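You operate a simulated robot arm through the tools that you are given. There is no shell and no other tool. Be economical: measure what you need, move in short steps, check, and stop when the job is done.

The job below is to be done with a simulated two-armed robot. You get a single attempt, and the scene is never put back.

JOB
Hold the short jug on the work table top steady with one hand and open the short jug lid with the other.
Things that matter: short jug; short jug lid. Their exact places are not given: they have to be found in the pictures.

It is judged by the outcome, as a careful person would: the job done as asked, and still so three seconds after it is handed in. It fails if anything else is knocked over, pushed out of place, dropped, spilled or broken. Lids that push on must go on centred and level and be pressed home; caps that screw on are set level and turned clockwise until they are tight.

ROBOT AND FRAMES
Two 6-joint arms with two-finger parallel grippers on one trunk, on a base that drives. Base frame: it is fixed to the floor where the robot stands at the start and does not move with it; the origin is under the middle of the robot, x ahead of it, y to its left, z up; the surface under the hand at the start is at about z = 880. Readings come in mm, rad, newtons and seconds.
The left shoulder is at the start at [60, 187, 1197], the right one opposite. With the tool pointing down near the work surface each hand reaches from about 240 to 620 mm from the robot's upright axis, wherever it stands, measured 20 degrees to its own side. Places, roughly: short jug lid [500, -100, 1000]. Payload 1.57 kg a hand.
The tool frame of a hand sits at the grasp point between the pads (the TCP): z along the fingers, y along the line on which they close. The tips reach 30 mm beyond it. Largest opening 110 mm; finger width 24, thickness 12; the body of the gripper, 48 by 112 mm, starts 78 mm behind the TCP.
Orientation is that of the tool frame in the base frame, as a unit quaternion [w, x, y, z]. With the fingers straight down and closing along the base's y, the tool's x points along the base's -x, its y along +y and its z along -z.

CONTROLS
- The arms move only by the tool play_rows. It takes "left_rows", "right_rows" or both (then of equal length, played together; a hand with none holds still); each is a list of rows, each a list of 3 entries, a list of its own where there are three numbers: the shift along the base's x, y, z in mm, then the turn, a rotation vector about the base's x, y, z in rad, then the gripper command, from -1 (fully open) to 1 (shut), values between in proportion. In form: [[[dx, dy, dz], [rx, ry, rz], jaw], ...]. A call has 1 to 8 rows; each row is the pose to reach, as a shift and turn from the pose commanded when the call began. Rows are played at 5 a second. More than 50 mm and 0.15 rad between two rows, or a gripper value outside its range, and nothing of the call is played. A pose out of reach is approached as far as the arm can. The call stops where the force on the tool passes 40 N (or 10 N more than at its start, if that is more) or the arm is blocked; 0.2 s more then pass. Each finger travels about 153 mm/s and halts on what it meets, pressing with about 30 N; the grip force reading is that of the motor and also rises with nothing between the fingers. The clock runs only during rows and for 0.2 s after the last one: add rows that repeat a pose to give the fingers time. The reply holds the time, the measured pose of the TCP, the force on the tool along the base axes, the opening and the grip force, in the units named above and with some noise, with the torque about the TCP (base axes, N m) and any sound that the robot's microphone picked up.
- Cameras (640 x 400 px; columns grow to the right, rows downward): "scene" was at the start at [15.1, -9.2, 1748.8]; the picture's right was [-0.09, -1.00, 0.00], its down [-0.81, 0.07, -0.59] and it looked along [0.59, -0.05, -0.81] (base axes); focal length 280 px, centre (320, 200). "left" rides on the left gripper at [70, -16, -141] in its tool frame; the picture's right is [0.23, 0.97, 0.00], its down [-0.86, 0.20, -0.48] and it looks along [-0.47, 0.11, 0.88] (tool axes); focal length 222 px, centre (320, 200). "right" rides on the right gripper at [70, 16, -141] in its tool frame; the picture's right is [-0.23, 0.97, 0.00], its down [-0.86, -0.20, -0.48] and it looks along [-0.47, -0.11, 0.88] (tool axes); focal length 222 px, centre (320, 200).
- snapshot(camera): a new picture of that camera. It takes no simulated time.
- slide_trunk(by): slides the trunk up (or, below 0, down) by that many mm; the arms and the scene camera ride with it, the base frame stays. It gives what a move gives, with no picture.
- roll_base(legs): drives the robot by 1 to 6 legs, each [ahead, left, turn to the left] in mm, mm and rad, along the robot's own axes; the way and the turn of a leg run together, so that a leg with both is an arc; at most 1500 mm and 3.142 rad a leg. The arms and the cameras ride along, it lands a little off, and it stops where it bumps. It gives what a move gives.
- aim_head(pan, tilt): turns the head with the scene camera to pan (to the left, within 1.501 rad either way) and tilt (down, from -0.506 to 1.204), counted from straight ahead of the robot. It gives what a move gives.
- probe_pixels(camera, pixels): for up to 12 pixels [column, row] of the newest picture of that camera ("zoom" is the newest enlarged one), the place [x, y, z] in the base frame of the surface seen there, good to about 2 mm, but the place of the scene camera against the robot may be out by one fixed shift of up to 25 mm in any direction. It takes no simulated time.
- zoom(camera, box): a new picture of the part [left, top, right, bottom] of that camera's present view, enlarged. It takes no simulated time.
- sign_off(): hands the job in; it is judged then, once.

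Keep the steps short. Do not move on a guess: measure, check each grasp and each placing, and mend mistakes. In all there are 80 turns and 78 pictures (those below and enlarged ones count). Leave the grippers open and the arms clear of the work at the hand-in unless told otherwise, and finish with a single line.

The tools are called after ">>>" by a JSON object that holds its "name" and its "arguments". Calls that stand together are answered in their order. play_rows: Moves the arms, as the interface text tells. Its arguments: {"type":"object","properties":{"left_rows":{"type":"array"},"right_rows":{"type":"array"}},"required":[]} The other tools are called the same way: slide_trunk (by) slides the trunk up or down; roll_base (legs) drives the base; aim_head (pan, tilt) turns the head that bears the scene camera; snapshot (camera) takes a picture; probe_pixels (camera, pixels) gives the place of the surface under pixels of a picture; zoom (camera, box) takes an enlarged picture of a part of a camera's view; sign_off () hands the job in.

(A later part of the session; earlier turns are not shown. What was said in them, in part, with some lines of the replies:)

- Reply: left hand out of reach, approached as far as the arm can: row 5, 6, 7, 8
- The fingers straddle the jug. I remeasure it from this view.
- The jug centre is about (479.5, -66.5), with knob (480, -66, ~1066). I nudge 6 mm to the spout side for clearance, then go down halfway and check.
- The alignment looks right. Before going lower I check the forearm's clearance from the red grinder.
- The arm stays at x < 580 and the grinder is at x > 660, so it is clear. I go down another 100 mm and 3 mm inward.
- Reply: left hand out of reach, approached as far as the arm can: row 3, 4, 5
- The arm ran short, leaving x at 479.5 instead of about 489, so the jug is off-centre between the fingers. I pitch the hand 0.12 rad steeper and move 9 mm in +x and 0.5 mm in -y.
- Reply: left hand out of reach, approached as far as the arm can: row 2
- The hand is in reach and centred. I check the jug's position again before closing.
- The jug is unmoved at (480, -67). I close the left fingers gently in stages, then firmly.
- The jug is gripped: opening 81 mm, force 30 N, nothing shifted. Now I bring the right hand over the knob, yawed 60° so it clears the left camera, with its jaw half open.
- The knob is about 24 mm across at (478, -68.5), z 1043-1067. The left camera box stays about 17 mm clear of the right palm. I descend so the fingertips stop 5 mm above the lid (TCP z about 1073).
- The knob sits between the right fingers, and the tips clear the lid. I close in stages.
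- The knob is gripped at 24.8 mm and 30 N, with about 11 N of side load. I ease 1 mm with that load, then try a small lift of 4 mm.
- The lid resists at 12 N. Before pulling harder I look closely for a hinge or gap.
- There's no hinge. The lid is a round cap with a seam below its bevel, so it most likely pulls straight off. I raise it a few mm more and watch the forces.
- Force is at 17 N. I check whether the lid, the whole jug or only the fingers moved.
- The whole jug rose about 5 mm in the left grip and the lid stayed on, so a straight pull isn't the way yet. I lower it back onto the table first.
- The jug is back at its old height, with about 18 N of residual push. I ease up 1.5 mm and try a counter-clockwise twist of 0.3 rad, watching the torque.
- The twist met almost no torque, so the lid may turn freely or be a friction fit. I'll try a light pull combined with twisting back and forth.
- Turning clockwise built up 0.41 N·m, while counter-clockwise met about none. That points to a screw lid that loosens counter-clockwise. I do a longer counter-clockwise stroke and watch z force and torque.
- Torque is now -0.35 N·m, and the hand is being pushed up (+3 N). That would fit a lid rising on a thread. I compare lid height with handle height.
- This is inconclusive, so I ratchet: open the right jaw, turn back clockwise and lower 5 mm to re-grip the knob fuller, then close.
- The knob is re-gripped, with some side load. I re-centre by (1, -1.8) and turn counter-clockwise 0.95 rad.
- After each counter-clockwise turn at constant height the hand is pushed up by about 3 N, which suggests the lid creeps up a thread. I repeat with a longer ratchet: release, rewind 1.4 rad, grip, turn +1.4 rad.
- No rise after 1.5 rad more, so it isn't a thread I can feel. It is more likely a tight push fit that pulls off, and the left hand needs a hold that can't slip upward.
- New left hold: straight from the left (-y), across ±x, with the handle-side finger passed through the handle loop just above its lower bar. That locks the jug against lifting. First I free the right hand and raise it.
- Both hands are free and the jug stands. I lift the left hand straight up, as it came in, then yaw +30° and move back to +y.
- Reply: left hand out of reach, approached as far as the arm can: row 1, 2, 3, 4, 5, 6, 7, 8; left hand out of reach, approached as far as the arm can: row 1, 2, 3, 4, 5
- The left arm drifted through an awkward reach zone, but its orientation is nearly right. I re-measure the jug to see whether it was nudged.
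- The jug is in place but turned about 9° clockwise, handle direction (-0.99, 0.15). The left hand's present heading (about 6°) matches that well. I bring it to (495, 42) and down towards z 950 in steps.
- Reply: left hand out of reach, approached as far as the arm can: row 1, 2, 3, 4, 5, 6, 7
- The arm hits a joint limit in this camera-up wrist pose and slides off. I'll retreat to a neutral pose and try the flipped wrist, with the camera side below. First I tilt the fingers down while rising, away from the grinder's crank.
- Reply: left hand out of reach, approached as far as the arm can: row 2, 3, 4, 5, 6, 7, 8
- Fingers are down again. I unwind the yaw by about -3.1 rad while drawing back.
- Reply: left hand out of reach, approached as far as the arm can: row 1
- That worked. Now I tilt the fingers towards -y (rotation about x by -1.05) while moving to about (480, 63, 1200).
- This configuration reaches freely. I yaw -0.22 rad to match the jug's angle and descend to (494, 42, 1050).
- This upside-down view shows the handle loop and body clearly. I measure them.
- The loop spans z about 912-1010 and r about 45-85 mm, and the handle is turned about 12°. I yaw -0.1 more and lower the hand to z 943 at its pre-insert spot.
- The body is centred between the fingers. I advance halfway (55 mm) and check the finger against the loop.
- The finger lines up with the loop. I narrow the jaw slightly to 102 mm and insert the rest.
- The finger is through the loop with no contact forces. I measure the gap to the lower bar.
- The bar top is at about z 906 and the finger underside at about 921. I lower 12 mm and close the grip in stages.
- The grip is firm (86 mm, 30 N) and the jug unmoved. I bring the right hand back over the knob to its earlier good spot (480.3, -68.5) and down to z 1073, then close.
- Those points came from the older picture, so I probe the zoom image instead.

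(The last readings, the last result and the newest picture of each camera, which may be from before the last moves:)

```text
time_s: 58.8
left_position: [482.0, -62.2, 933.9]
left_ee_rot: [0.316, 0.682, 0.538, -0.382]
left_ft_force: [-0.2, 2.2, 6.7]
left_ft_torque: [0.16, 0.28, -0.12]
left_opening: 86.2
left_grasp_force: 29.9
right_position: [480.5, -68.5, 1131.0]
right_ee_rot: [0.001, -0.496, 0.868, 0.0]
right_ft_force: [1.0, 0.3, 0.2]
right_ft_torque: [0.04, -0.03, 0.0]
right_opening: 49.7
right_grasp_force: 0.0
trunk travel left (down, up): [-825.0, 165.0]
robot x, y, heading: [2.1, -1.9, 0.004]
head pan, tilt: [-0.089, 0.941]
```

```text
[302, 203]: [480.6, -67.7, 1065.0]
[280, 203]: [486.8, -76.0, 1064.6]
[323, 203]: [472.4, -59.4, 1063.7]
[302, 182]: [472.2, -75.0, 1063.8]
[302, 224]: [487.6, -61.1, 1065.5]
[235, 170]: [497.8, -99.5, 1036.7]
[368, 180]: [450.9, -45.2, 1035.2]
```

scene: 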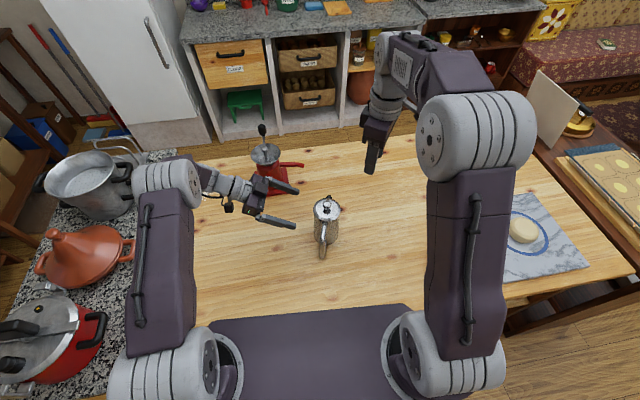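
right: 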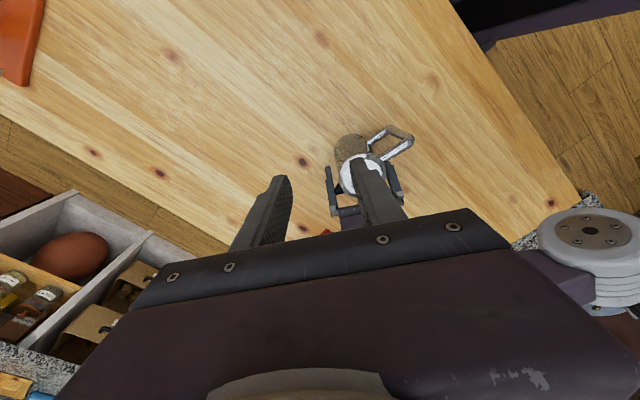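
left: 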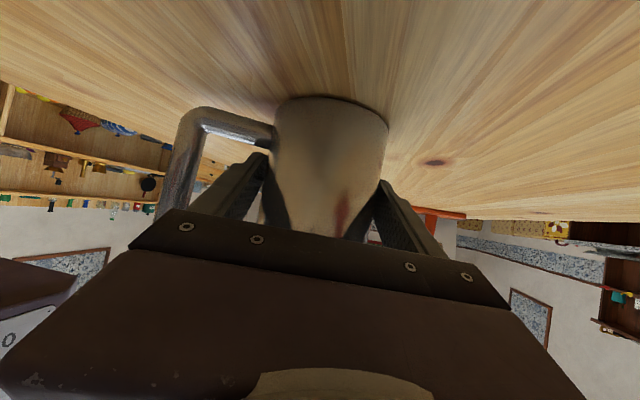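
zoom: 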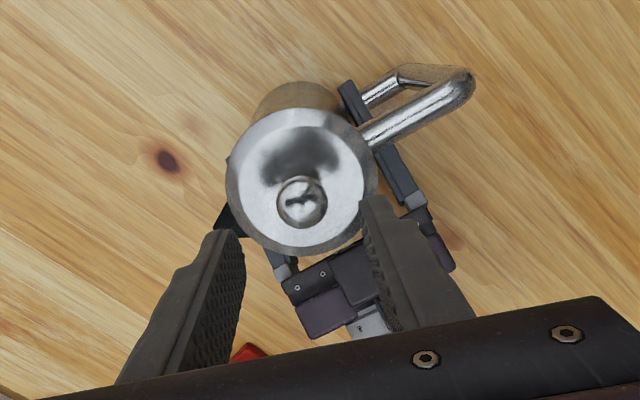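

The knob centre is about (480, -68), right under the hand. I go down to z 1072 and close.

>>> {"name": "play_rows", "arguments": {"right_rows": [[[0, 0, -20], [0, 0, 0], 0.1], [[0, 0, -40], [0, 0, 0], 0.1], [[0, 0, -59], [0, 0, 0], 0.1], [[0, 0, -59], [0, 0, 0], 0.4], [[0, 0, -59], [0, 0, 0], 0.55], [[0, 0, -59], [0, 0, 0], 0.8], [[0, 0, -59], [0, 0, 0], 1], [[0, 0, -59], [0, 0, 0], 1]]}}

>>> {"name": "play_rows", "arguments": {"right_rows": [[[0, 0, 1], [0, 0, 0], 1], [[0, 0, 2], [0, 0, 0], 1], [[0, 0, 3], [0, 0, 0], 1], [[0, 0, 4], [0, 0, 0], 1], [[0, 0, 4], [0, 0, 0], 1]]}}

>>> {"name": "zoom", "arguments": {"camera": "scene", "box": [285, 180, 355, 250]}}

```text
time_s: 60.6
left_position: [481.5, -61.7, 932.9]
left_ee_rot: [0.318, 0.681, 0.538, -0.382]
left_ft_force: [9.9, -9.6, 1.0]
left_ft_torque: [0.75, 1.42, 0.11]
left_opening: 86.4
left_grasp_force: 30.1
right_position: [480.5, -69.7, 1073.1]
right_ee_rot: [-0.001, -0.495, 0.869, 0.0]
right_ft_force: [-10.8, 10.0, 1.6]
right_ft_torque: [0.57, 0.27, -0.04]
right_opening: 24.1
right_grasp_force: 29.9
trunk travel left (down, up): [-825.0, 165.0]
robot x, y, heading: [-1.3, 1.1, -0.007]
head pan, tilt: [-0.089, 0.941]
```

```text
time_s: 61.8
left_position: [483.3, -62.3, 933.0]
left_ee_rot: [0.317, 0.681, 0.537, -0.384]
left_ft_force: [2.5, -0.8, 16.3]
left_ft_torque: [0.11, 1.07, 0.05]
left_opening: 87.1
left_grasp_force: 30.0
right_position: [482.1, -68.8, 1078.9]
right_ee_rot: [-0.001, -0.495, 0.869, 0.0]
right_ft_force: [-2.5, 1.1, -17.6]
right_ft_torque: [-0.1, -0.69, -0.06]
right_opening: 24.6
right_grasp_force: 29.4
trunk travel left (down, up): [-825.0, 165.0]
robot x, y, heading: [-3.7, -0.1, -0.001]
head pan, tilt: [-0.089, 0.941]
```

```text
5.71 times, centred on (320, 215) of scene
```

zoom: 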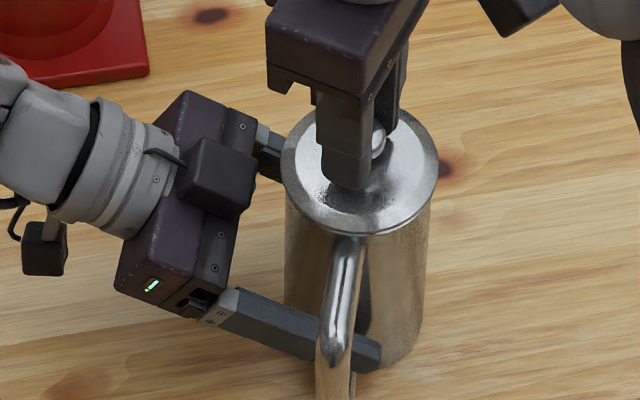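

The pull is at 17.6 N and the left hand carries 16 N. I pull a little further with this locked hold.

>>> {"name": "play_rows", "arguments": {"right_rows": [[[0, 0, 1], [0, 0, 0], 1], [[0, 0, 2], [0, 0, 0], 1], [[0, 0, 3], [0, 0, 0], 1], [[0, 0, 4], [0, 0, 0], 1], [[0, 0, 5], [0, 0, 0], 1], [[0, 0, 6], [0, 0, 0], 1]]}}

>>> {"name": "zoom", "arguments": {"camera": "scene", "box": [285, 180, 355, 250]}}

>>> {"name": "probe_pixels", "arguments": {"camera": "zoom", "pixels": [[295, 170], [425, 165], [365, 215], [345, 262], [345, 290], [376, 140]]}}

```text
time_s: 63.2
left_position: [483.5, -61.3, 933.3]
left_ee_rot: [0.316, 0.682, 0.538, -0.382]
left_ft_force: [5.0, -1.5, 14.7]
left_ft_torque: [0.48, 1.12, 0.1]
left_opening: 87.7
left_grasp_force: 30.6
right_position: [481.5, -69.3, 1084.6]
right_ee_rot: [0.0, -0.495, 0.869, 0.001]
right_ft_force: [-4.4, 2.7, -13.0]
right_ft_torque: [-0.16, -0.4, -0.05]
right_opening: 25.6
right_grasp_force: 30.1
trunk travel left (down, up): [-825.0, 165.0]
robot x, y, heading: [3.1, 0.0, -0.0]
head pan, tilt: [-0.089, 0.941]
```

```text
5.71 times, centred on (320, 215) of scene
```

zoom: 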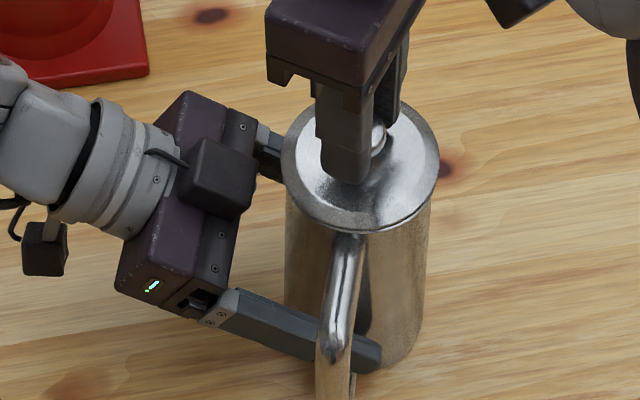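

```text
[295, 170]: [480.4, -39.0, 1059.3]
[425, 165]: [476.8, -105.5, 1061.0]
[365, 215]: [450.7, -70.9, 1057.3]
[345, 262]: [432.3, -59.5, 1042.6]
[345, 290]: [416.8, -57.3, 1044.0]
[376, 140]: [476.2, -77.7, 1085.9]
```

The fingers slid up the knob (pull fell to 13 N) while the lid stayed shut and the jug rose about 4 mm. A straight pull of over 17 N doesn't open it, so a fine-pitch screw lid is most likely, and it needs many more counter-clockwise turns. The left finger in the loop now also locks the jug against turning. I set the jug down, release, and rewind for a long stroke.

>>> {"name": "play_rows", "arguments": {"right_rows": [[[0, 0, -2], [0, 0, 0], 1], [[0, 0, -4], [0, 0, 0], 1], [[0, 0, -6], [0, 0, 0], 1], [[0, 0, -8], [0, 0, 0], 1], [[0, 0, -10], [0, 0, 0], 1], [[0, 0, -11], [0, 0, 0], 1]]}}

>>> {"name": "play_rows", "arguments": {"right_rows": [[[-0.5, 0.7, 0], [0, 0, 0], 0.3], [[-0.5, 0.7, 0], [0, 0, 0], 0.2], [[-0.5, 0.7, 0], [0, 0, -0.15], 0.2], [[-0.5, 0.7, 0], [0, 0, -0.3], 0.2], [[-0.5, 0.7, 0], [0, 0, -0.45], 0.2], [[-0.5, 0.7, 0], [0, 0, -0.6], 0.2], [[-0.5, 0.7, 0], [0, 0, -0.75], 0.2], [[-0.5, 0.7, 0], [0, 0, -0.9], 0.2]]}}

>>> {"name": "play_rows", "arguments": {"right_rows": [[[0, 0, 0], [0, 0, -0.15], 0.2], [[0, 0, 0], [0, 0, -0.3], 0.2], [[0, 0, 0], [0, 0, -0.45], 0.2], [[0, 0, 0], [0, 0, -0.6], 0.2], [[0, 0, 0], [0, 0, -0.75], 0.2], [[0, 0, 0], [0, 0, -0.9], 0.2], [[0, 0, 0], [0, 0, -1.05], 0.2], [[0, 0, 0], [0, 0, -1.2], 0.2]]}}

>>> {"name": "zoom", "arguments": {"camera": "scene", "box": [285, 180, 355, 250]}}

```text
time_s: 64.6
left_position: [480.8, -61.6, 932.0]
left_ee_rot: [0.317, 0.681, 0.537, -0.383]
left_ft_force: [10.5, -7.8, -17.1]
left_ft_torque: [0.76, 0.94, 0.14]
left_opening: 86.7
left_grasp_force: 30.2
right_position: [481.6, -67.6, 1074.8]
right_ee_rot: [0.001, -0.496, 0.868, -0.001]
right_ft_force: [-11.6, 10.3, 21.5]
right_ft_torque: [0.6, 0.59, -0.11]
right_opening: 24.4
right_grasp_force: 29.6
trunk travel left (down, up): [-825.0, 165.0]
robot x, y, heading: [-2.0, 1.9, 0.001]
head pan, tilt: [-0.089, 0.941]
```

```text
time_s: 66.4
left_position: [481.5, -62.9, 934.7]
left_ee_rot: [0.317, 0.682, 0.537, -0.383]
left_ft_force: [0.8, -1.8, 8.6]
left_ft_torque: [-0.27, 0.39, 0.05]
left_opening: 86.3
left_grasp_force: 30.0
right_position: [482.1, -68.7, 1074.4]
right_ee_rot: [0.001, -0.068, 0.998, 0.0]
right_ft_force: [0.4, -0.2, -0.5]
right_ft_torque: [0.02, 0.0, -0.02]
right_opening: 44.2
right_grasp_force: 0.0
trunk travel left (down, up): [-825.0, 165.0]
robot x, y, heading: [2.4, -1.2, 0.0]
head pan, tilt: [-0.089, 0.941]
```

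```text
time_s: 68.2
left_position: [481.9, -62.0, 934.2]
left_ee_rot: [0.317, 0.682, 0.538, -0.382]
left_ft_force: [3.0, -2.6, 12.9]
left_ft_torque: [-0.33, 0.36, 0.11]
left_opening: 86.1
left_grasp_force: 30.3
right_position: [481.6, -66.9, 1073.7]
right_ee_rot: [-0.001, 0.508, 0.861, 0.001]
right_ft_force: [-0.1, 0.2, 0.1]
right_ft_torque: [0.01, 0.01, -0.01]
right_opening: 43.8
right_grasp_force: 0.1
trunk travel left (down, up): [-825.0, 165.0]
robot x, y, heading: [-0.9, 2.7, -0.001]
head pan, tilt: [-0.089, 0.941]
```

```text
5.71 times, centred on (320, 215) of scene
```

zoom: 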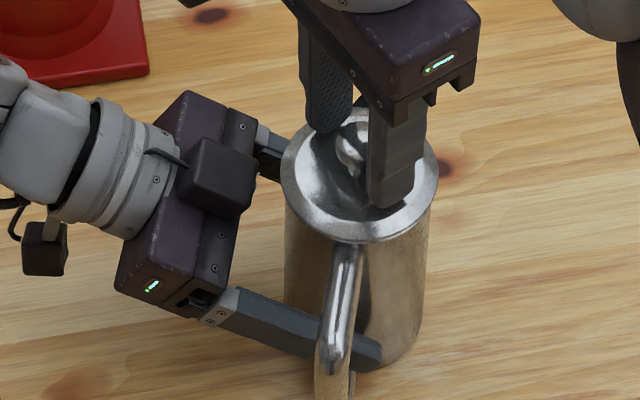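

The jug is back down and held, and the right hand is yawed to -61°. I grip the knob and turn counter-clockwise about 3 rad in one go, at constant height.

>>> {"name": "play_rows", "arguments": {"right_rows": [[[-1, -0.8, 0], [0, 0, 0], 0.45], [[-1, -0.8, 0], [0, 0, 0], 0.6], [[-1, -0.8, 0], [0, 0, 0], 1], [[-1, -0.8, 0], [0, 0, 0], 1], [[-1, -0.8, 0], [0, 0, 0.14], 1], [[-1, -0.8, 0], [0, 0, 0.28], 1], [[-1, -0.8, 0], [0, 0, 0.42], 1]]}}

>>> {"name": "play_rows", "arguments": {"right_rows": [[[0, 0, 0], [0, 0, 0.14], 1], [[0, 0, 0], [0, 0, 0.28], 1], [[0, 0, 0], [0, 0, 0.42], 1], [[0, 0, 0], [0, 0, 0.56], 1], [[0, 0, 0], [0, 0, 0.7], 1], [[0, 0, 0], [0, 0, 0.84], 1], [[0, 0, 0], [0, 0, 0.98], 1], [[0, 0, 0], [0, 0, 1.12], 1]]}}

>>> {"name": "play_rows", "arguments": {"right_rows": [[[0, 0, 0], [0, 0, 0.14], 1], [[0, 0, 0], [0, 0, 0.28], 1], [[0, 0, 0], [0, 0, 0.42], 1], [[0, 0, 0], [0, 0, 0.56], 1], [[0, 0, 0], [0, 0, 0.7], 1], [[0, 0, 0], [0, 0, 0.84], 1], [[0, 0, 0], [0, 0, 0.98], 1], [[0, 0, 0], [0, 0, 1.12], 1]]}}

>>> {"name": "play_rows", "arguments": {"right_rows": [[[0, 0, 0], [0, 0, 0.14], 1], [[0, 0, 0], [0, 0, 0.28], 1], [[0, 0, 0], [0, 0, 0.42], 1]]}}

>>> {"name": "zoom", "arguments": {"camera": "scene", "box": [285, 180, 355, 250]}}

```text
time_s: 69.8
left_position: [482.7, -61.9, 932.9]
left_ee_rot: [0.317, 0.681, 0.537, -0.382]
left_ft_force: [4.7, 2.7, 6.1]
left_ft_torque: [-0.43, 0.83, 0.32]
left_opening: 86.1
left_grasp_force: 30.1
right_position: [481.9, -68.3, 1074.9]
right_ee_rot: [0.0, 0.316, 0.949, 0.0]
right_ft_force: [-4.5, -3.7, -0.1]
right_ft_torque: [-0.03, -0.01, -0.28]
right_opening: 24.9
right_grasp_force: 29.6
trunk travel left (down, up): [-825.0, 165.0]
robot x, y, heading: [0.8, -1.0, -0.002]
head pan, tilt: [-0.089, 0.941]
```

```text
time_s: 71.6
left_position: [482.1, -61.8, 933.2]
left_ee_rot: [0.317, 0.681, 0.538, -0.383]
left_ft_force: [-0.3, -5.4, 3.0]
left_ft_torque: [0.58, 0.45, 0.42]
left_opening: 86.0
left_grasp_force: 29.8
right_position: [480.0, -69.3, 1073.0]
right_ee_rot: [-0.001, -0.237, 0.972, -0.001]
right_ft_force: [-1.2, 7.0, 0.2]
right_ft_torque: [0.29, -0.27, -0.42]
right_opening: 24.1
right_grasp_force: 30.5
trunk travel left (down, up): [-825.0, 165.0]
robot x, y, heading: [-1.2, 1.3, 0.002]
head pan, tilt: [-0.089, 0.941]
```

```text
time_s: 73.4
left_position: [483.1, -61.9, 932.5]
left_ee_rot: [0.317, 0.681, 0.537, -0.383]
left_ft_force: [12.8, -2.1, -2.9]
left_ft_torque: [0.16, 1.71, 0.11]
left_opening: 86.4
left_grasp_force: 29.9
right_position: [481.1, -70.8, 1072.6]
right_ee_rot: [0.001, 0.718, -0.696, 0.0]
right_ft_force: [-13.2, 3.0, 2.1]
right_ft_torque: [-0.01, 0.02, 0.0]
right_opening: 24.2
right_grasp_force: 29.6
trunk travel left (down, up): [-825.0, 165.0]
robot x, y, heading: [3.8, 2.3, -0.0]
head pan, tilt: [-0.089, 0.941]
```

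```text
time_s: 74.2
left_position: [482.6, -62.0, 932.8]
left_ee_rot: [0.316, 0.682, 0.537, -0.383]
left_ft_force: [13.1, 2.1, -2.6]
left_ft_torque: [-0.19, 1.65, 0.31]
left_opening: 86.5
left_grasp_force: 29.9
right_position: [481.1, -69.5, 1072.9]
right_ee_rot: [0.0, 0.847, -0.532, 0.0]
right_ft_force: [-13.3, -1.1, 0.0]
right_ft_torque: [-0.04, 0.12, -0.28]
right_opening: 24.8
right_grasp_force: 30.1
trunk travel left (down, up): [-825.0, 165.0]
robot x, y, heading: [-2.5, -1.2, 0.003]
head pan, tilt: [-0.089, 0.941]
```

```text
5.71 times, centred on (320, 215) of scene
```

zoom: 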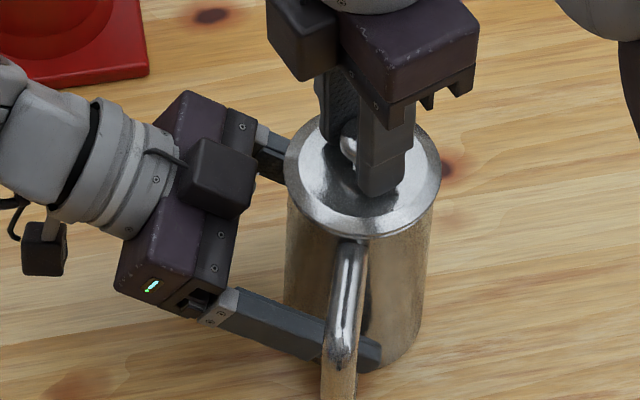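

Both pulls gave a hand torque of about -0.66 N·m at 17 N. That means the reaction acts 39 mm towards the handle, at the handle-side rim. So the lid is **hinged at the handle**, and my jaw direction was blocking its rotation.

I release and turn the jaw so it closes along the hinge axis (roughly y, yaw about -9°), letting the ball pivot between the pads.

>>> {"name": "play_rows", "arguments": {"right_rows": [[[0, 0, 0], [0, 0, 0], 0.3], [[0, 0, 0], [0, 0, 0], 0.2], [[0, 0, 0], [0, 0, -0.15], 0.2], [[0, 0, 0], [0, 0, -0.3], 0.2], [[0, 0, 0], [0, 0, -0.45], 0.2], [[0, 0, 0], [0, 0, -0.6], 0.2], [[0, 0, 0], [0, 0, -0.75], 0.2], [[0, 0, 0], [0, 0, -0.9], 0.2]]}}

>>> {"name": "play_rows", "arguments": {"right_rows": [[[0, 0, 0], [0, 0, -0.15], 0.2], [[0, 0, 0], [0, 0, -0.3], 0.2], [[0, 0, 0], [0, 0, -0.45], 0.2], [[0, 0, 0], [0, 0, -0.6], 0.2], [[0, 0, 0], [0, 0, -0.75], 0.2], [[0, 0, 0], [0, 0, -0.9], 0.2], [[0, 0, 0], [0, 0, -1.05], 0.2], [[0, 0, 0], [0, 0, -1.2], 0.2]]}}

>>> {"name": "play_rows", "arguments": {"right_rows": [[[0, 0, 0], [0, 0, -0.08], 0.2], [[0, 0, 0], [0, 0, -0.08], 0.2]]}}

>>> {"name": "zoom", "arguments": {"camera": "right", "box": [240, 60, 420, 260]}}

```text
time_s: 76.0
left_position: [482.5, -61.9, 933.6]
left_ee_rot: [0.316, 0.682, 0.537, -0.383]
left_ft_force: [-1.5, -0.3, -1.4]
left_ft_torque: [-0.03, 0.04, -0.02]
left_opening: 86.1
left_grasp_force: 29.9
right_position: [480.4, -68.2, 1073.4]
right_ee_rot: [0.0, -0.528, 0.849, 0.0]
right_ft_force: [-0.7, -0.2, -0.4]
right_ft_torque: [-0.02, -0.03, 0.0]
right_opening: 44.0
right_grasp_force: 0.1
trunk travel left (down, up): [-825.0, 165.0]
robot x, y, heading: [1.4, 1.0, -0.006]
head pan, tilt: [-0.089, 0.941]
```

```text
time_s: 77.8
left_position: [482.8, -62.4, 933.5]
left_ee_rot: [0.317, 0.681, 0.538, -0.382]
left_ft_force: [-1.2, 1.1, -1.3]
left_ft_torque: [-0.04, 0.04, -0.06]
left_opening: 86.1
left_grasp_force: 29.5
right_position: [480.2, -69.0, 1074.5]
right_ee_rot: [0.0, 0.042, 0.999, 0.001]
right_ft_force: [-0.2, 0.0, 0.4]
right_ft_torque: [-0.01, 0.04, 0.0]
right_opening: 43.8
right_grasp_force: 0.1
trunk travel left (down, up): [-825.0, 165.0]
robot x, y, heading: [-1.6, -1.5, 0.003]
head pan, tilt: [-0.089, 0.941]
```

```text
time_s: 78.4
left_position: [482.0, -62.7, 932.8]
left_ee_rot: [0.316, 0.682, 0.537, -0.382]
left_ft_force: [-0.2, -0.2, -1.6]
left_ft_torque: [-0.05, 0.03, -0.02]
left_opening: 86.3
left_grasp_force: 29.8
right_position: [480.4, -68.3, 1073.6]
right_ee_rot: [0.0, 0.082, 0.997, 0.0]
right_ft_force: [0.0, 0.4, -0.5]
right_ft_torque: [-0.03, -0.05, 0.03]
right_opening: 44.1
right_grasp_force: 0.1
trunk travel left (down, up): [-825.0, 165.0]
robot x, y, heading: [0.1, -3.1, 0.001]
head pan, tilt: [-0.089, 0.941]
```

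```text
2.00 times, centred on (330, 160) of right
```

zoom: 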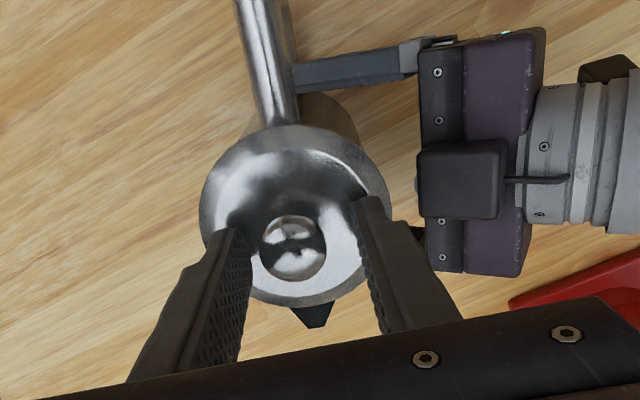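

The jaw is now across the hinge axis, with the knob between. I close and lift along a small arc (15°: 6.5 mm towards the handle, 10 mm up).

>>> {"name": "play_rows", "arguments": {"right_rows": [[[0, 0, 0], [0, 0, 0], 0.45], [[0, 0, 0], [0, 0, 0], 0.6], [[0, 0, 0], [0, 0, 0], 1], [[0, 0, 0], [0, 0, 0], 1]]}}

>>> {"name": "play_rows", "arguments": {"right_rows": [[[-1, 0, 2], [0, 0, 0], 1], [[-2, 0, 4], [0, 0, 0], 1], [[-3.5, 0.5, 6], [0, 0, 0], 1], [[-5, 1, 8], [0, 0, 0], 1], [[-6.5, 1, 10], [0, 0, 0], 1]]}}

>>> {"name": "zoom", "arguments": {"camera": "scene", "box": [285, 180, 355, 250]}}

```text
time_s: 79.4
left_position: [482.9, -60.9, 933.2]
left_ee_rot: [0.317, 0.682, 0.537, -0.382]
left_ft_force: [-0.1, 6.4, -2.0]
left_ft_torque: [-0.64, 0.12, 0.14]
left_opening: 86.0
left_grasp_force: 29.9
right_position: [480.9, -67.9, 1072.9]
right_ee_rot: [0.0, 0.082, 0.997, 0.0]
right_ft_force: [-0.9, -6.6, -0.3]
right_ft_torque: [-0.17, -0.06, -0.18]
right_opening: 23.9
right_grasp_force: 29.5
trunk travel left (down, up): [-825.0, 165.0]
robot x, y, heading: [3.4, 0.5, 0.002]
head pan, tilt: [-0.089, 0.941]
```

```text
time_s: 80.6
left_position: [482.7, -63.0, 932.8]
left_ee_rot: [0.317, 0.681, 0.538, -0.382]
left_ft_force: [-6.8, 2.7, 10.1]
left_ft_torque: [-0.07, -0.22, 0.11]
left_opening: 86.3
left_grasp_force: 29.8
right_position: [474.8, -67.9, 1083.7]
right_ee_rot: [0.0, 0.08, 0.997, 0.0]
right_ft_force: [5.9, -2.8, -9.0]
right_ft_torque: [-0.24, -0.8, -0.17]
right_opening: 24.3
right_grasp_force: 29.2
trunk travel left (down, up): [-825.0, 165.0]
robot x, y, heading: [-1.2, -1.6, 0.001]
head pan, tilt: [-0.089, 0.941]
```

```text
5.71 times, centred on (320, 215) of scene
```

zoom: 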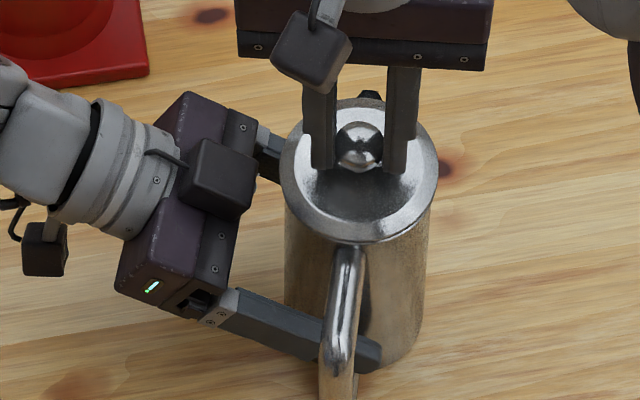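

The lid's far rim looks higher now. I measure its tilt.

>>> {"name": "probe_pixels", "arguments": {"camera": "zoom", "pixels": [[345, 108], [420, 130], [290, 160], [300, 215], [420, 205], [355, 235], [345, 262], [370, 96]]}}

```text
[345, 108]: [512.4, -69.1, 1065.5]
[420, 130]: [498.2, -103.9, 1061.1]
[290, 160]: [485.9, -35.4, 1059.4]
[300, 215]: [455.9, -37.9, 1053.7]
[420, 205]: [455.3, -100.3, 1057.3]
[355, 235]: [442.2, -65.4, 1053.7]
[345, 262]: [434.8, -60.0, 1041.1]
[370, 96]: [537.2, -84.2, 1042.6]
```

Confirmed: the lid is tilted about 10° (far rim up 12 mm) while the spout stayed put. I continue the arc, leaning the hand back with the lid about the hinge (another 0.6 rad).

>>> {"name": "play_rows", "arguments": {"right_rows": [[[-3.6, 0.6, 2.5], [-0.013, -0.074, 0], 1], [[-7.3, 1.3, 4.8], [-0.025, -0.148, 0], 1], [[-11.2, 2, 6.8], [-0.038, -0.222, 0], 1], [[-15.2, 2.6, 8.4], [-0.051, -0.296, 0], 1], [[-19.3, 3.3, 9.7], [-0.064, -0.369, 0], 1], [[-23.4, 4, 10.7], [-0.077, -0.443, 0], 1], [[-27.8, 4.8, 11.4], [-0.09, -0.517, 0], 1], [[-32.1, 5.5, 11.8], [-0.102, -0.591, 0], 1]]}}

>>> {"name": "zoom", "arguments": {"camera": "scene", "box": [270, 160, 370, 260]}}

```text
time_s: 82.4
left_position: [482.6, -61.0, 934.0]
left_ee_rot: [0.317, 0.682, 0.537, -0.383]
left_ft_force: [9.0, 2.6, -4.5]
left_ft_torque: [-0.65, 0.32, 0.23]
left_opening: 85.9
left_grasp_force: 29.8
right_position: [441.7, -62.3, 1096.9]
right_ee_rot: [0.295, 0.078, 0.952, -0.027]
right_ft_force: [-7.7, -3.0, 12.6]
right_ft_torque: [-0.13, 0.55, -0.29]
right_opening: 23.8
right_grasp_force: 30.1
trunk travel left (down, up): [-825.0, 165.0]
robot x, y, heading: [0.0, 1.9, -0.004]
head pan, tilt: [-0.089, 0.941]
```

```text
4.00 times, centred on (320, 210) of scene
```

zoom: 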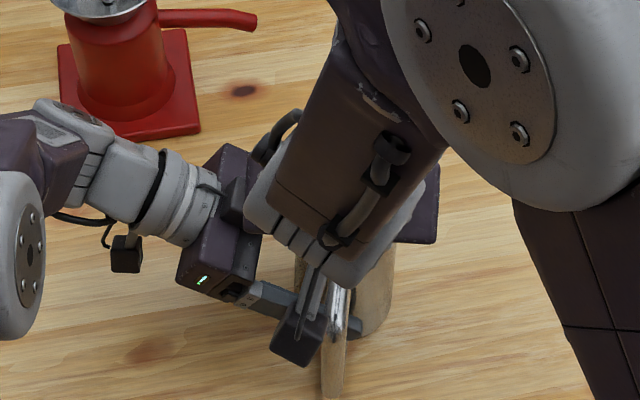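

The hand followed the arc, with about 12 N pushing it up, so I'm pressing slightly low. I ease up 2 mm and check the right view.

>>> {"name": "play_rows", "arguments": {"right_rows": [[[0, 0, 1], [0, 0, 0], 1], [[0, 0, 2], [0, 0, 0], 1]]}}

>>> {"name": "snapshot", "arguments": {"camera": "right"}}

```text
time_s: 83.0
left_position: [482.0, -61.6, 934.0]
left_ee_rot: [0.316, 0.681, 0.537, -0.384]
left_ft_force: [6.1, 3.0, 4.4]
left_ft_torque: [-0.43, 0.82, 0.19]
left_opening: 86.0
left_grasp_force: 29.8
right_position: [441.1, -62.7, 1095.2]
right_ee_rot: [0.292, 0.077, 0.953, -0.027]
right_ft_force: [-5.3, -3.4, -5.7]
right_ft_torque: [-0.18, 0.29, -0.35]
right_opening: 24.2
right_grasp_force: 30.5
trunk travel left (down, up): [-825.0, 165.0]
robot x, y, heading: [-1.4, 0.2, -0.002]
head pan, tilt: [-0.089, 0.941]
```

```text
10 pictures are left
```

right: 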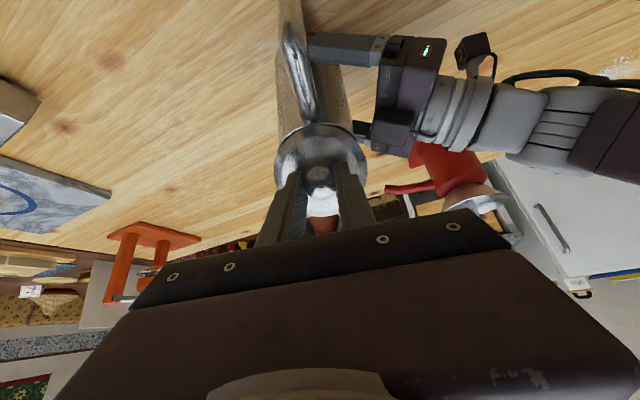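

The lid is well raised and the jug steady. I continue another 0.45 rad along the arc.

>>> {"name": "play_rows", "arguments": {"right_rows": [[[-4.4, 0.7, 0.2], [-0.013, -0.074, 0], 1], [[-8.7, 1.5, 0], [-0.025, -0.148, 0], 1], [[-13, 2.2, -0.8], [-0.038, -0.222, 0], 1], [[-17.3, 3, -1.8], [-0.051, -0.296, 0], 1], [[-21.4, 3.7, -3.2], [-0.064, -0.369, 0], 1], [[-25.4, 4.4, -4.8], [-0.077, -0.443, 0], 1]]}}

>>> {"name": "snapshot", "arguments": {"camera": "right"}}

```text
time_s: 84.4
left_position: [482.7, -60.7, 931.7]
left_ee_rot: [0.316, 0.682, 0.537, -0.383]
left_ft_force: [-0.9, 0.4, -3.3]
left_ft_torque: [-0.01, -0.04, -0.02]
left_opening: 86.4
left_grasp_force: 30.0
right_position: [442.6, -25.7, 1129.2]
right_ee_rot: [0.496, 0.069, 0.864, -0.051]
right_ft_force: [-0.5, 0.3, -0.4]
right_ft_torque: [-0.03, 0.05, 0.04]
right_opening: 0.3
right_grasp_force: 21.3
right hand out of reach, approached as far as the arm can: row 4, 5, 6
trunk travel left (down, up): [-825.0, 165.0]
robot x, y, heading: [1.0, -0.7, 0.001]
head pan, tilt: [-0.089, 0.941]
```

```text
9 pictures are left
```

right: 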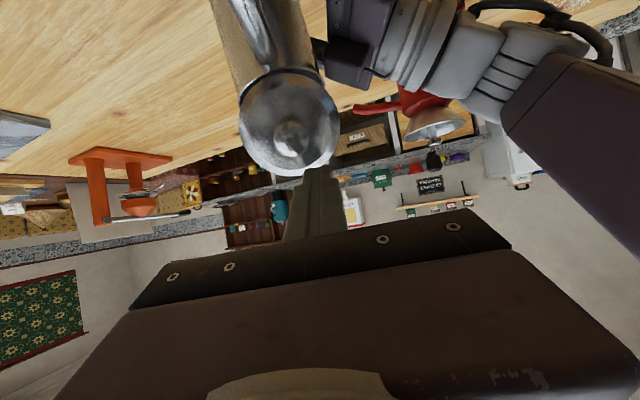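

The arm ran out of reach and slipped off the knob; the lid appears to be standing up. I move the right hand up and clear so I can see it.

>>> {"name": "play_rows", "arguments": {"right_rows": [[[0, -10, 20], [0, 0.1, 0], 1], [[10, -30, 45], [0, 0.24, 0], 1], [[10, -60, 70], [0, 0.38, 0], 1], [[10, -90, 90], [0, 0.52, 0], 1], [[10, -120, 105], [0, 0.66, 0], 1], [[10, -150, 110], [0, 0.8, 0], 1]]}}

>>> {"name": "zoom", "arguments": {"camera": "scene", "box": [270, 160, 370, 260]}}

>>> {"name": "probe_pixels", "arguments": {"camera": "zoom", "pixels": [[340, 150], [340, 170], [340, 190], [340, 210], [340, 230], [340, 250], [310, 190], [370, 190]]}}

```text
time_s: 85.8
left_position: [482.9, -63.0, 932.7]
left_ee_rot: [0.315, 0.682, 0.538, -0.383]
left_ft_force: [-1.0, -0.8, -3.2]
left_ft_torque: [0.0, -0.1, -0.01]
left_opening: 86.3
left_grasp_force: 29.3
right_position: [456.1, -175.8, 1238.0]
right_ee_rot: [0.123, 0.048, 0.989, -0.068]
right_ft_force: [-0.2, -0.1, -0.2]
right_ft_torque: [0.03, 0.01, 0.0]
right_opening: 0.0
right_grasp_force: 20.9
trunk travel left (down, up): [-825.0, 165.0]
robot x, y, heading: [-1.2, -1.9, 0.003]
head pan, tilt: [-0.089, 0.941]
```

```text
4.00 times, centred on (320, 210) of scene
```

zoom: 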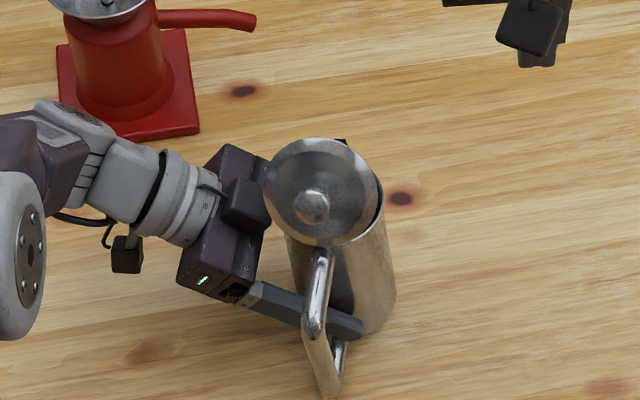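

```text
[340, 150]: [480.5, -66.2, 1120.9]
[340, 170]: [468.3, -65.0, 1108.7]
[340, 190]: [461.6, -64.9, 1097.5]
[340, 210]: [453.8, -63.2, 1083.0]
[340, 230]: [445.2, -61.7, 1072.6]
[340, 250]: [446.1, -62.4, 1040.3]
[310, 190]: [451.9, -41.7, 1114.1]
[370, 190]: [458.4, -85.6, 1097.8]
```

The lid stands open about 55° by itself, on a stiff hinge. The jug looks slightly tilted, so I measure that.

>>> {"name": "probe_pixels", "arguments": {"camera": "zoom", "pixels": [[312, 325], [318, 260], [328, 385], [322, 350], [392, 270], [392, 295], [380, 215], [375, 330], [312, 205], [345, 345]]}}

>>> {"name": "snapshot", "arguments": {"camera": "left"}}

```text
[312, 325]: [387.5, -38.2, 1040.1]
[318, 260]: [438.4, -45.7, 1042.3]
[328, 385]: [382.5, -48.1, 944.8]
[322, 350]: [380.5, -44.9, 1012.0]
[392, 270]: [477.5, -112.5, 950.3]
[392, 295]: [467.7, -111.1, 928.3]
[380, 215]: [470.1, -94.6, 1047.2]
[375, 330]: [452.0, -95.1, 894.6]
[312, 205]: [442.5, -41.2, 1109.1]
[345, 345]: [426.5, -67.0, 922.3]
```

```text
7 pictures are left
```

left: 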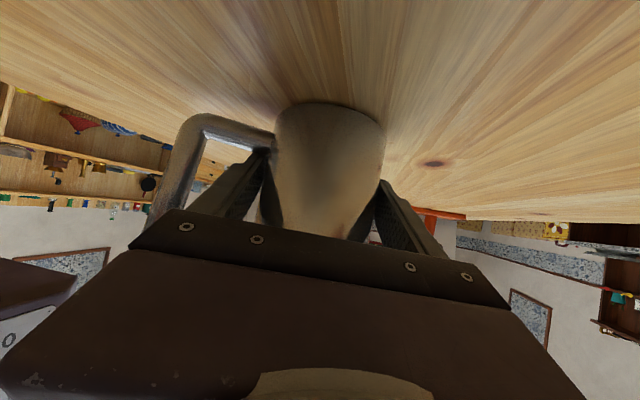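

The jug leans about 6° (top towards +y) in the left grip. First I'll open the lid further: the closed right fingers go beyond it (x about 522), then push it from its underside towards the handle.

>>> {"name": "play_rows", "arguments": {"right_rows": [[[15, 0, -5], [0.05, 0.08, 0], 1], [[30, 0, -10], [0.1, 0.16, 0], 1], [[48, 0, -15], [0.146, 0.24, 0], 1], [[66, 30, -15], [0.146, 0.24, 0], 1], [[66, 70, -15], [0.146, 0.24, 0], 1], [[66, 108, -15], [0.146, 0.24, 0], 1]]}}

>>> {"name": "zoom", "arguments": {"camera": "scene", "box": [270, 140, 370, 240]}}

```text
time_s: 87.2
left_position: [482.4, -60.9, 932.6]
left_ee_rot: [0.316, 0.682, 0.537, -0.383]
left_ft_force: [-0.5, -0.4, -3.3]
left_ft_torque: [-0.03, -0.09, 0.0]
left_opening: 86.4
left_grasp_force: 30.2
right_position: [515.8, -66.7, 1224.2]
right_ee_rot: [0.002, 0.048, 0.999, -0.002]
right_ft_force: [0.5, -0.2, -0.1]
right_ft_torque: [-0.02, -0.01, 0.02]
right_opening: 0.2
right_grasp_force: 21.3
trunk travel left (down, up): [-825.0, 165.0]
robot x, y, heading: [-1.4, -4.7, 0.004]
head pan, tilt: [-0.089, 0.941]
```

```text
4.00 times, centred on (320, 190) of scene
```

zoom: 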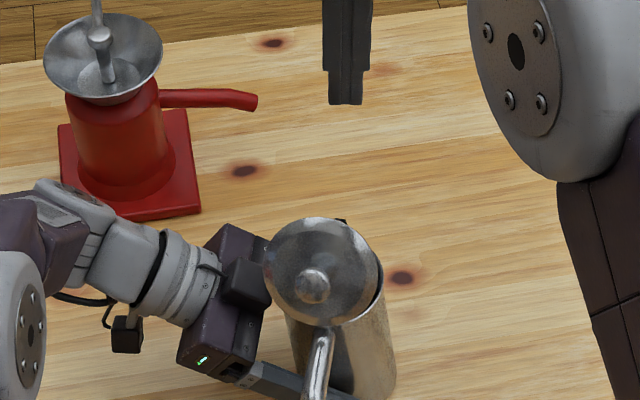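

The fingers hang clear beyond the lid. I go down to TCP z 1112 at x about 526.

>>> {"name": "play_rows", "arguments": {"right_rows": [[[10, 2, -25], [0, 0, 0], 1], [[10, 2, -50], [0, 0, 0], 1], [[10, 2, -75], [0, 0, 0], 1], [[10, 2, -95], [0, 0, 0], 1], [[10, 2, -112], [0, 0, 0], 1]]}}

>>> {"name": "play_rows", "arguments": {"right_rows": [[[-12, 0, 0], [0, 0, 0], 1], [[-24, 0, 0], [0, 0, 0], 1], [[-34, 0, 0], [0, 0, 0], 1], [[-42, 0, 0], [0, 0, 0], 1], [[-50, 0, 0], [0, 0, 0], 1]]}}

>>> {"name": "zoom", "arguments": {"camera": "scene", "box": [270, 140, 370, 240]}}

```text
time_s: 88.4
left_position: [481.9, -61.9, 933.3]
left_ee_rot: [0.316, 0.682, 0.538, -0.382]
left_ft_force: [0.5, 0.3, -3.5]
left_ft_torque: [0.01, -0.04, -0.01]
left_opening: 86.3
left_grasp_force: 30.1
right_position: [527.2, -67.5, 1111.8]
right_ee_rot: [0.001, 0.048, 0.999, -0.002]
right_ft_force: [-0.7, -0.8, -0.5]
right_ft_torque: [-0.03, 0.0, 0.01]
right_opening: 0.0
right_grasp_force: 21.8
trunk travel left (down, up): [-825.0, 165.0]
robot x, y, heading: [-1.8, -0.5, -0.0]
head pan, tilt: [-0.089, 0.941]
```

```text
time_s: 89.6
left_position: [482.2, -61.2, 934.3]
left_ee_rot: [0.316, 0.682, 0.537, -0.383]
left_ft_force: [-1.7, -0.3, -3.1]
left_ft_torque: [-0.04, -0.17, -0.02]
left_opening: 86.2
left_grasp_force: 29.6
right_position: [477.6, -69.8, 1111.9]
right_ee_rot: [0.0, 0.048, 0.999, -0.001]
right_ft_force: [0.3, 0.0, 0.4]
right_ft_torque: [0.03, 0.0, 0.04]
right_opening: 0.1
right_grasp_force: 20.8
trunk travel left (down, up): [-825.0, 165.0]
robot x, y, heading: [-0.6, 1.2, 0.002]
head pan, tilt: [-0.089, 0.941]
```

```text
4.00 times, centred on (320, 190) of scene
```

zoom: 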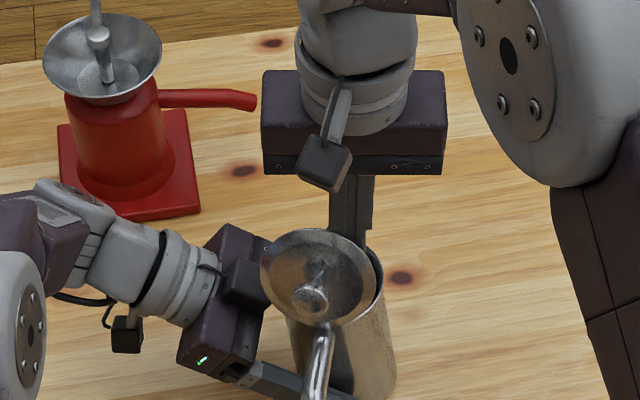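

The lid is moving back with almost no force. I push another 34 mm, to about 90° or beyond.

>>> {"name": "play_rows", "arguments": {"right_rows": [[[-8, 0, 0], [0, 0, 0], 1], [[-16, 0, 0], [0, 0, 0], 1], [[-24, 0, 0], [0, 0, 0], 1], [[-30, 0, 0], [0, 0, 0], 1], [[-36, 0, 0], [0, 0, 0], 1], [[-40, 0, 0], [0, 0, 0], 1]]}}

>>> {"name": "zoom", "arguments": {"camera": "scene", "box": [270, 140, 370, 240]}}

```text
time_s: 91.0
left_position: [482.5, -61.5, 933.1]
left_ee_rot: [0.317, 0.682, 0.538, -0.382]
left_ft_force: [-0.8, 0.8, -2.8]
left_ft_torque: [-0.01, -0.1, 0.01]
left_opening: 86.1
left_grasp_force: 29.6
right_position: [438.4, -68.8, 1111.9]
right_ee_rot: [0.001, 0.048, 0.999, -0.001]
right_ft_force: [0.0, 0.4, 1.5]
right_ft_torque: [-0.01, 0.0, 0.0]
right_opening: 0.0
right_grasp_force: 21.3
trunk travel left (down, up): [-825.0, 165.0]
robot x, y, heading: [1.8, 1.6, -0.004]
head pan, tilt: [-0.089, 0.941]
```

```text
4.00 times, centred on (320, 190) of scene
```

zoom: 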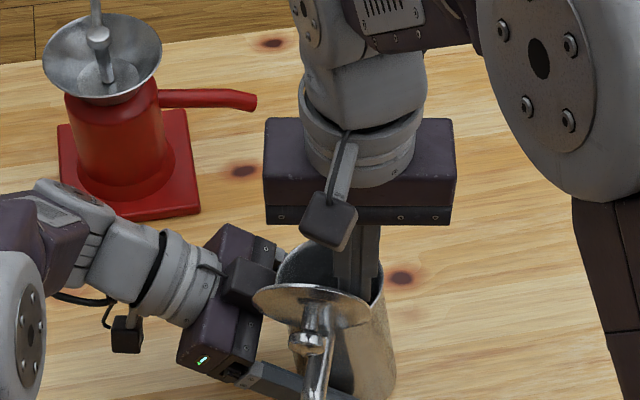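

The lid is at about 95° and the jug's inside is visible. I push 8 mm more past upright, then withdraw the right hand forward, up and away.

>>> {"name": "play_rows", "arguments": {"right_rows": [[[-4, 0, 0], [0, 0, 0], 1], [[-8, 0, 0], [0, 0, 0], 1], [[10, 0, 0], [0, 0, 0], 1], [[30, 0, 0], [0, 0, 0], 1], [[45, 0, 20], [0, 0, 0], 1], [[45, 0, 60], [0, 0, 0], 1], [[45, 0, 100], [0, 0, 0], 1], [[45, 0, 130], [0, 0, 0], 1]]}}

>>> {"name": "play_rows", "arguments": {"right_rows": [[[-5, -30, 5], [0, 0, 0], 0.5], [[-15, -70, 10], [0, 0, 0], 0], [[-30, -110, 20], [0, 0, 0], -0.5], [[-50, -150, 30], [0, 0, 0], -1], [[-70, -170, 30], [0, 0, 0], -1]]}}

>>> {"name": "play_rows", "arguments": {"left_rows": [[[0, 0, 0], [0.049, -0.01, 0], 0.5], [[0, 0, 0], [0.1, -0.02, 0], 0.5], [[0, 0, 0], [0.1, -0.02, 0], 0.5]]}}

>>> {"name": "zoom", "arguments": {"camera": "scene", "box": [270, 160, 370, 260]}}

>>> {"name": "probe_pixels", "arguments": {"camera": "zoom", "pixels": [[312, 325], [318, 350], [330, 385], [392, 270], [375, 330], [340, 210], [300, 205], [380, 300]]}}

```text
time_s: 92.8
left_position: [482.6, -62.3, 932.7]
left_ee_rot: [0.317, 0.681, 0.538, -0.383]
left_ft_force: [0.1, 0.3, -2.8]
left_ft_torque: [0.0, -0.07, 0.0]
left_opening: 86.2
left_grasp_force: 29.2
right_position: [481.0, -68.3, 1244.6]
right_ee_rot: [0.0, 0.048, 0.999, -0.002]
right_ft_force: [0.6, -0.1, -0.2]
right_ft_torque: [0.03, 0.0, 0.0]
right_opening: 0.0
right_grasp_force: 21.7
trunk travel left (down, up): [-825.0, 165.0]
robot x, y, heading: [-1.8, 2.1, -0.0]
head pan, tilt: [-0.089, 0.941]
```

```text
time_s: 94.0
left_position: [481.7, -62.0, 933.6]
left_ee_rot: [0.317, 0.682, 0.537, -0.383]
left_ft_force: [0.9, 0.4, -2.6]
left_ft_torque: [-0.02, -0.05, 0.03]
left_opening: 86.4
left_grasp_force: 30.2
right_position: [410.4, -235.9, 1270.2]
right_ee_rot: [0.001, 0.047, 0.999, -0.001]
right_ft_force: [-0.7, 0.7, -0.2]
right_ft_torque: [0.05, 0.01, -0.03]
right_opening: 110.0
right_grasp_force: 0.0
trunk travel left (down, up): [-825.0, 165.0]
robot x, y, heading: [-2.1, 1.2, 0.002]
head pan, tilt: [-0.089, 0.941]
```

```text
time_s: 94.8
left_position: [483.2, -61.9, 932.2]
left_ee_rot: [0.288, 0.7, 0.553, -0.349]
left_ft_force: [0.3, -0.4, -3.2]
left_ft_torque: [-0.01, -0.05, -0.02]
left_opening: 86.4
left_grasp_force: 30.3
right_position: [411.3, -235.4, 1271.4]
right_ee_rot: [0.0, 0.047, 0.999, -0.002]
right_ft_force: [0.1, -0.2, 0.4]
right_ft_torque: [0.02, -0.04, 0.01]
right_opening: 109.9
right_grasp_force: 0.0
trunk travel left (down, up): [-825.0, 165.0]
robot x, y, heading: [-1.2, -0.3, -0.002]
head pan, tilt: [-0.089, 0.941]
```

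```text
4.00 times, centred on (320, 210) of scene
```

zoom: 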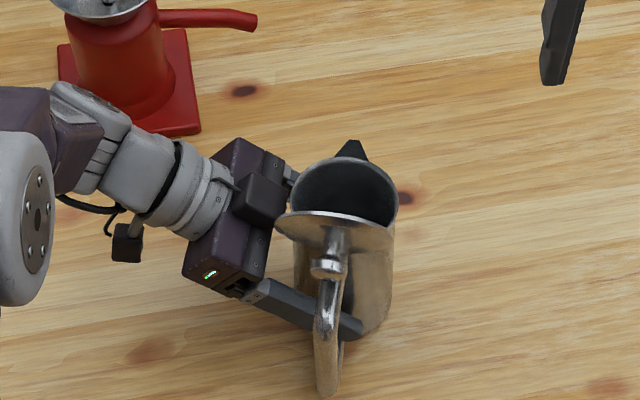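

```text
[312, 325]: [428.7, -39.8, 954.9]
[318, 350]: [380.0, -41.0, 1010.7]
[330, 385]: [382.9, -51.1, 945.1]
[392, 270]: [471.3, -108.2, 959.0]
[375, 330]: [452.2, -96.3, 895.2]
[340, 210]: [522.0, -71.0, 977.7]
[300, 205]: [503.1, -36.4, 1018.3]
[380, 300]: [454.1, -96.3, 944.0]
```

The lid is open past upright and the jug is vertical again, but the left hand still carries its weight (-3 N). I lower in 1 mm steps to seat it.

>>> {"name": "play_rows", "arguments": {"left_rows": [[[0, 0, -1], [0, 0, 0], 0.5], [[0, 0, -2], [0, 0, 0], 0.5]]}}

>>> {"name": "play_rows", "arguments": {"left_rows": [[[0, 0, -1], [0, 0, 0], 0.5], [[0, 0, -1.5], [0, 0, 0], 0.5]]}}

```text
time_s: 95.4
left_position: [485.0, -62.5, 931.3]
left_ee_rot: [0.287, 0.7, 0.553, -0.348]
left_ft_force: [0.9, -0.7, -3.3]
left_ft_torque: [-0.03, -0.09, -0.02]
left_opening: 86.4
left_grasp_force: 29.9
right_position: [412.0, -235.1, 1270.5]
right_ee_rot: [-0.001, 0.048, 0.999, -0.001]
right_ft_force: [0.1, 0.4, 0.0]
right_ft_torque: [-0.02, 0.0, 0.01]
right_opening: 110.1
right_grasp_force: 0.1
trunk travel left (down, up): [-825.0, 165.0]
robot x, y, heading: [4.5, 0.3, 0.001]
head pan, tilt: [-0.089, 0.941]
```

```text
time_s: 96.0
left_position: [483.9, -63.8, 929.8]
left_ee_rot: [0.286, 0.701, 0.552, -0.349]
left_ft_force: [-0.6, -0.6, -2.1]
left_ft_torque: [0.02, -0.07, 0.0]
left_opening: 86.1
left_grasp_force: 30.2
right_position: [412.0, -236.4, 1270.7]
right_ee_rot: [0.001, 0.049, 0.999, -0.002]
right_ft_force: [0.4, -0.3, 0.9]
right_ft_torque: [-0.01, -0.03, -0.03]
right_opening: 109.7
right_grasp_force: 0.0
trunk travel left (down, up): [-825.0, 165.0]
robot x, y, heading: [-1.8, -1.3, 0.001]
head pan, tilt: [-0.089, 0.941]
```

The load is easing. I lower in further small steps.

>>> {"name": "play_rows", "arguments": {"left_rows": [[[0, 0, -0.7], [0, 0, 0], 0.5], [[0, 0, -1], [0, 0, 0], 0.5]]}}

>>> {"name": "play_rows", "arguments": {"left_rows": [[[0, 0, -0.5], [0, 0, 0], 0.5], [[0, 0, -1], [0, 0, 0], 0.5]]}}

```text
time_s: 96.6
left_position: [483.1, -62.9, 930.2]
left_ee_rot: [0.287, 0.701, 0.552, -0.349]
left_ft_force: [1.8, 0.8, 6.2]
left_ft_torque: [0.21, 0.12, -0.08]
left_opening: 86.2
left_grasp_force: 30.2
right_position: [410.1, -234.3, 1270.8]
right_ee_rot: [0.001, 0.049, 0.999, -0.001]
right_ft_force: [0.4, -0.4, -0.4]
right_ft_torque: [0.04, 0.0, 0.01]
right_opening: 110.0
right_grasp_force: 0.0
trunk travel left (down, up): [-825.0, 165.0]
robot x, y, heading: [-2.9, -1.0, 0.0]
head pan, tilt: [-0.089, 0.941]
```

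```text
time_s: 97.2
left_position: [484.3, -63.8, 929.2]
left_ee_rot: [0.289, 0.701, 0.552, -0.348]
left_ft_force: [6.1, 0.2, 14.9]
left_ft_torque: [0.4, 0.14, -0.11]
left_opening: 86.4
left_grasp_force: 29.9
right_position: [411.4, -235.6, 1269.4]
right_ee_rot: [0.001, 0.048, 0.999, -0.002]
right_ft_force: [0.1, 0.1, -0.8]
right_ft_torque: [0.0, -0.01, 0.05]
right_opening: 110.1
right_grasp_force: 0.1
trunk travel left (down, up): [-825.0, 165.0]
robot x, y, heading: [0.1, -3.4, 0.004]
head pan, tilt: [-0.089, 0.941]
```

The jug is seated on the table (+15 N). I ease up 1 mm, open slowly, then raise 5 mm so the finger sits mid-loop.

>>> {"name": "play_rows", "arguments": {"left_rows": [[[0, 0, 1], [0, 0, 0], 0.3], [[0, 0, 1], [0, 0, 0], -0.5], [[0, 0, 1], [0, 0, 0], -0.65], [[0, 0, 1], [0, 0, 0], -0.8], [[0, 0, 1], [0, 0, 0], -0.85], [[0, 0, 4], [0, 0, 0], -0.85], [[0, 0, 7], [0, 0, 0], -0.85]]}}

>>> {"name": "zoom", "arguments": {"camera": "scene", "box": [270, 160, 370, 260]}}

```text
time_s: 98.8
left_position: [482.4, -62.8, 935.0]
left_ee_rot: [0.287, 0.7, 0.552, -0.349]
left_ft_force: [-0.3, 0.2, -0.6]
left_ft_torque: [-0.02, -0.01, 0.0]
left_opening: 101.6
left_grasp_force: 0.1
right_position: [411.9, -236.0, 1269.5]
right_ee_rot: [0.0, 0.047, 0.999, -0.002]
right_ft_force: [0.7, 1.4, 0.2]
right_ft_torque: [0.0, -0.01, 0.02]
right_opening: 109.9
right_grasp_force: 0.0
trunk travel left (down, up): [-825.0, 165.0]
robot x, y, heading: [-0.4, -3.5, 0.004]
head pan, tilt: [-0.089, 0.941]
```

```text
4.00 times, centred on (320, 210) of scene
```

zoom: 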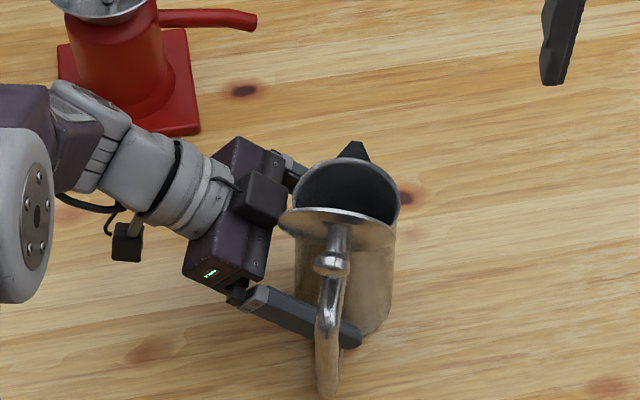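

The jug stands upright and free, with the lid open. I withdraw the left hand straight back the way it came in.

>>> {"name": "play_rows", "arguments": {"left_rows": [[[2.4, 12, 0], [0, 0, 0], -0.85], [[5, 25, 0], [0, 0, 0], -0.85], [[8, 38, 0], [0, 0, 0], -0.85], [[11, 52, 0], [0, 0, 0], -0.85], [[14, 70, 0], [0, 0, 0], -0.9], [[18, 90, 5], [0, 0, 0], -1], [[20, 110, 15], [0, 0, 0], -1], [[20, 135, 40], [0, 0, 0], -1]]}}

>>> {"name": "snapshot", "arguments": {"camera": "scene"}}

>>> {"name": "probe_pixels", "arguments": {"camera": "scene", "pixels": [[310, 213], [327, 214], [323, 221], [334, 200], [336, 240], [257, 194], [288, 192]]}}

```text
time_s: 100.6
left_position: [504.2, 74.9, 976.5]
left_ee_rot: [0.288, 0.7, 0.553, -0.349]
left_ft_force: [-1.3, 0.4, 0.2]
left_ft_torque: [0.02, 0.01, -0.01]
left_opening: 110.2
left_grasp_force: 0.0
right_position: [411.2, -235.5, 1269.9]
right_ee_rot: [0.0, 0.048, 0.999, -0.002]
right_ft_force: [1.1, 0.8, 1.0]
right_ft_torque: [-0.01, 0.01, 0.01]
right_opening: 110.0
right_grasp_force: 0.0
trunk travel left (down, up): [-825.0, 165.0]
robot x, y, heading: [2.1, 1.1, 0.002]
head pan, tilt: [-0.089, 0.941]
```

```text
1 pictures are left
```

scene: 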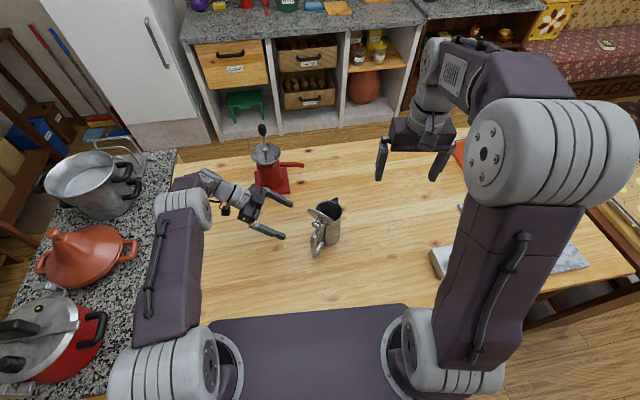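

```text
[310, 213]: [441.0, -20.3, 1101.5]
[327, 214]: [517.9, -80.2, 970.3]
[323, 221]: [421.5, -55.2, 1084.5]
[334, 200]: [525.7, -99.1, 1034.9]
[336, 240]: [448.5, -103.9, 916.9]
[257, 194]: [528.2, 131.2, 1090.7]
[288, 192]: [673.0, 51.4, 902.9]
```

The jug stands upright with its lid open past vertical. Both grippers are open and clear, and the grinder and everything else is where it was. I hand the job in.

>>> {"name": "sign_off", "arguments": {}}

```text
The job is handed in.
```

The short jug's hinged lid is open past upright and the jug is standing on the table, turned somewhat from its starting angle; nothing else was disturbed.
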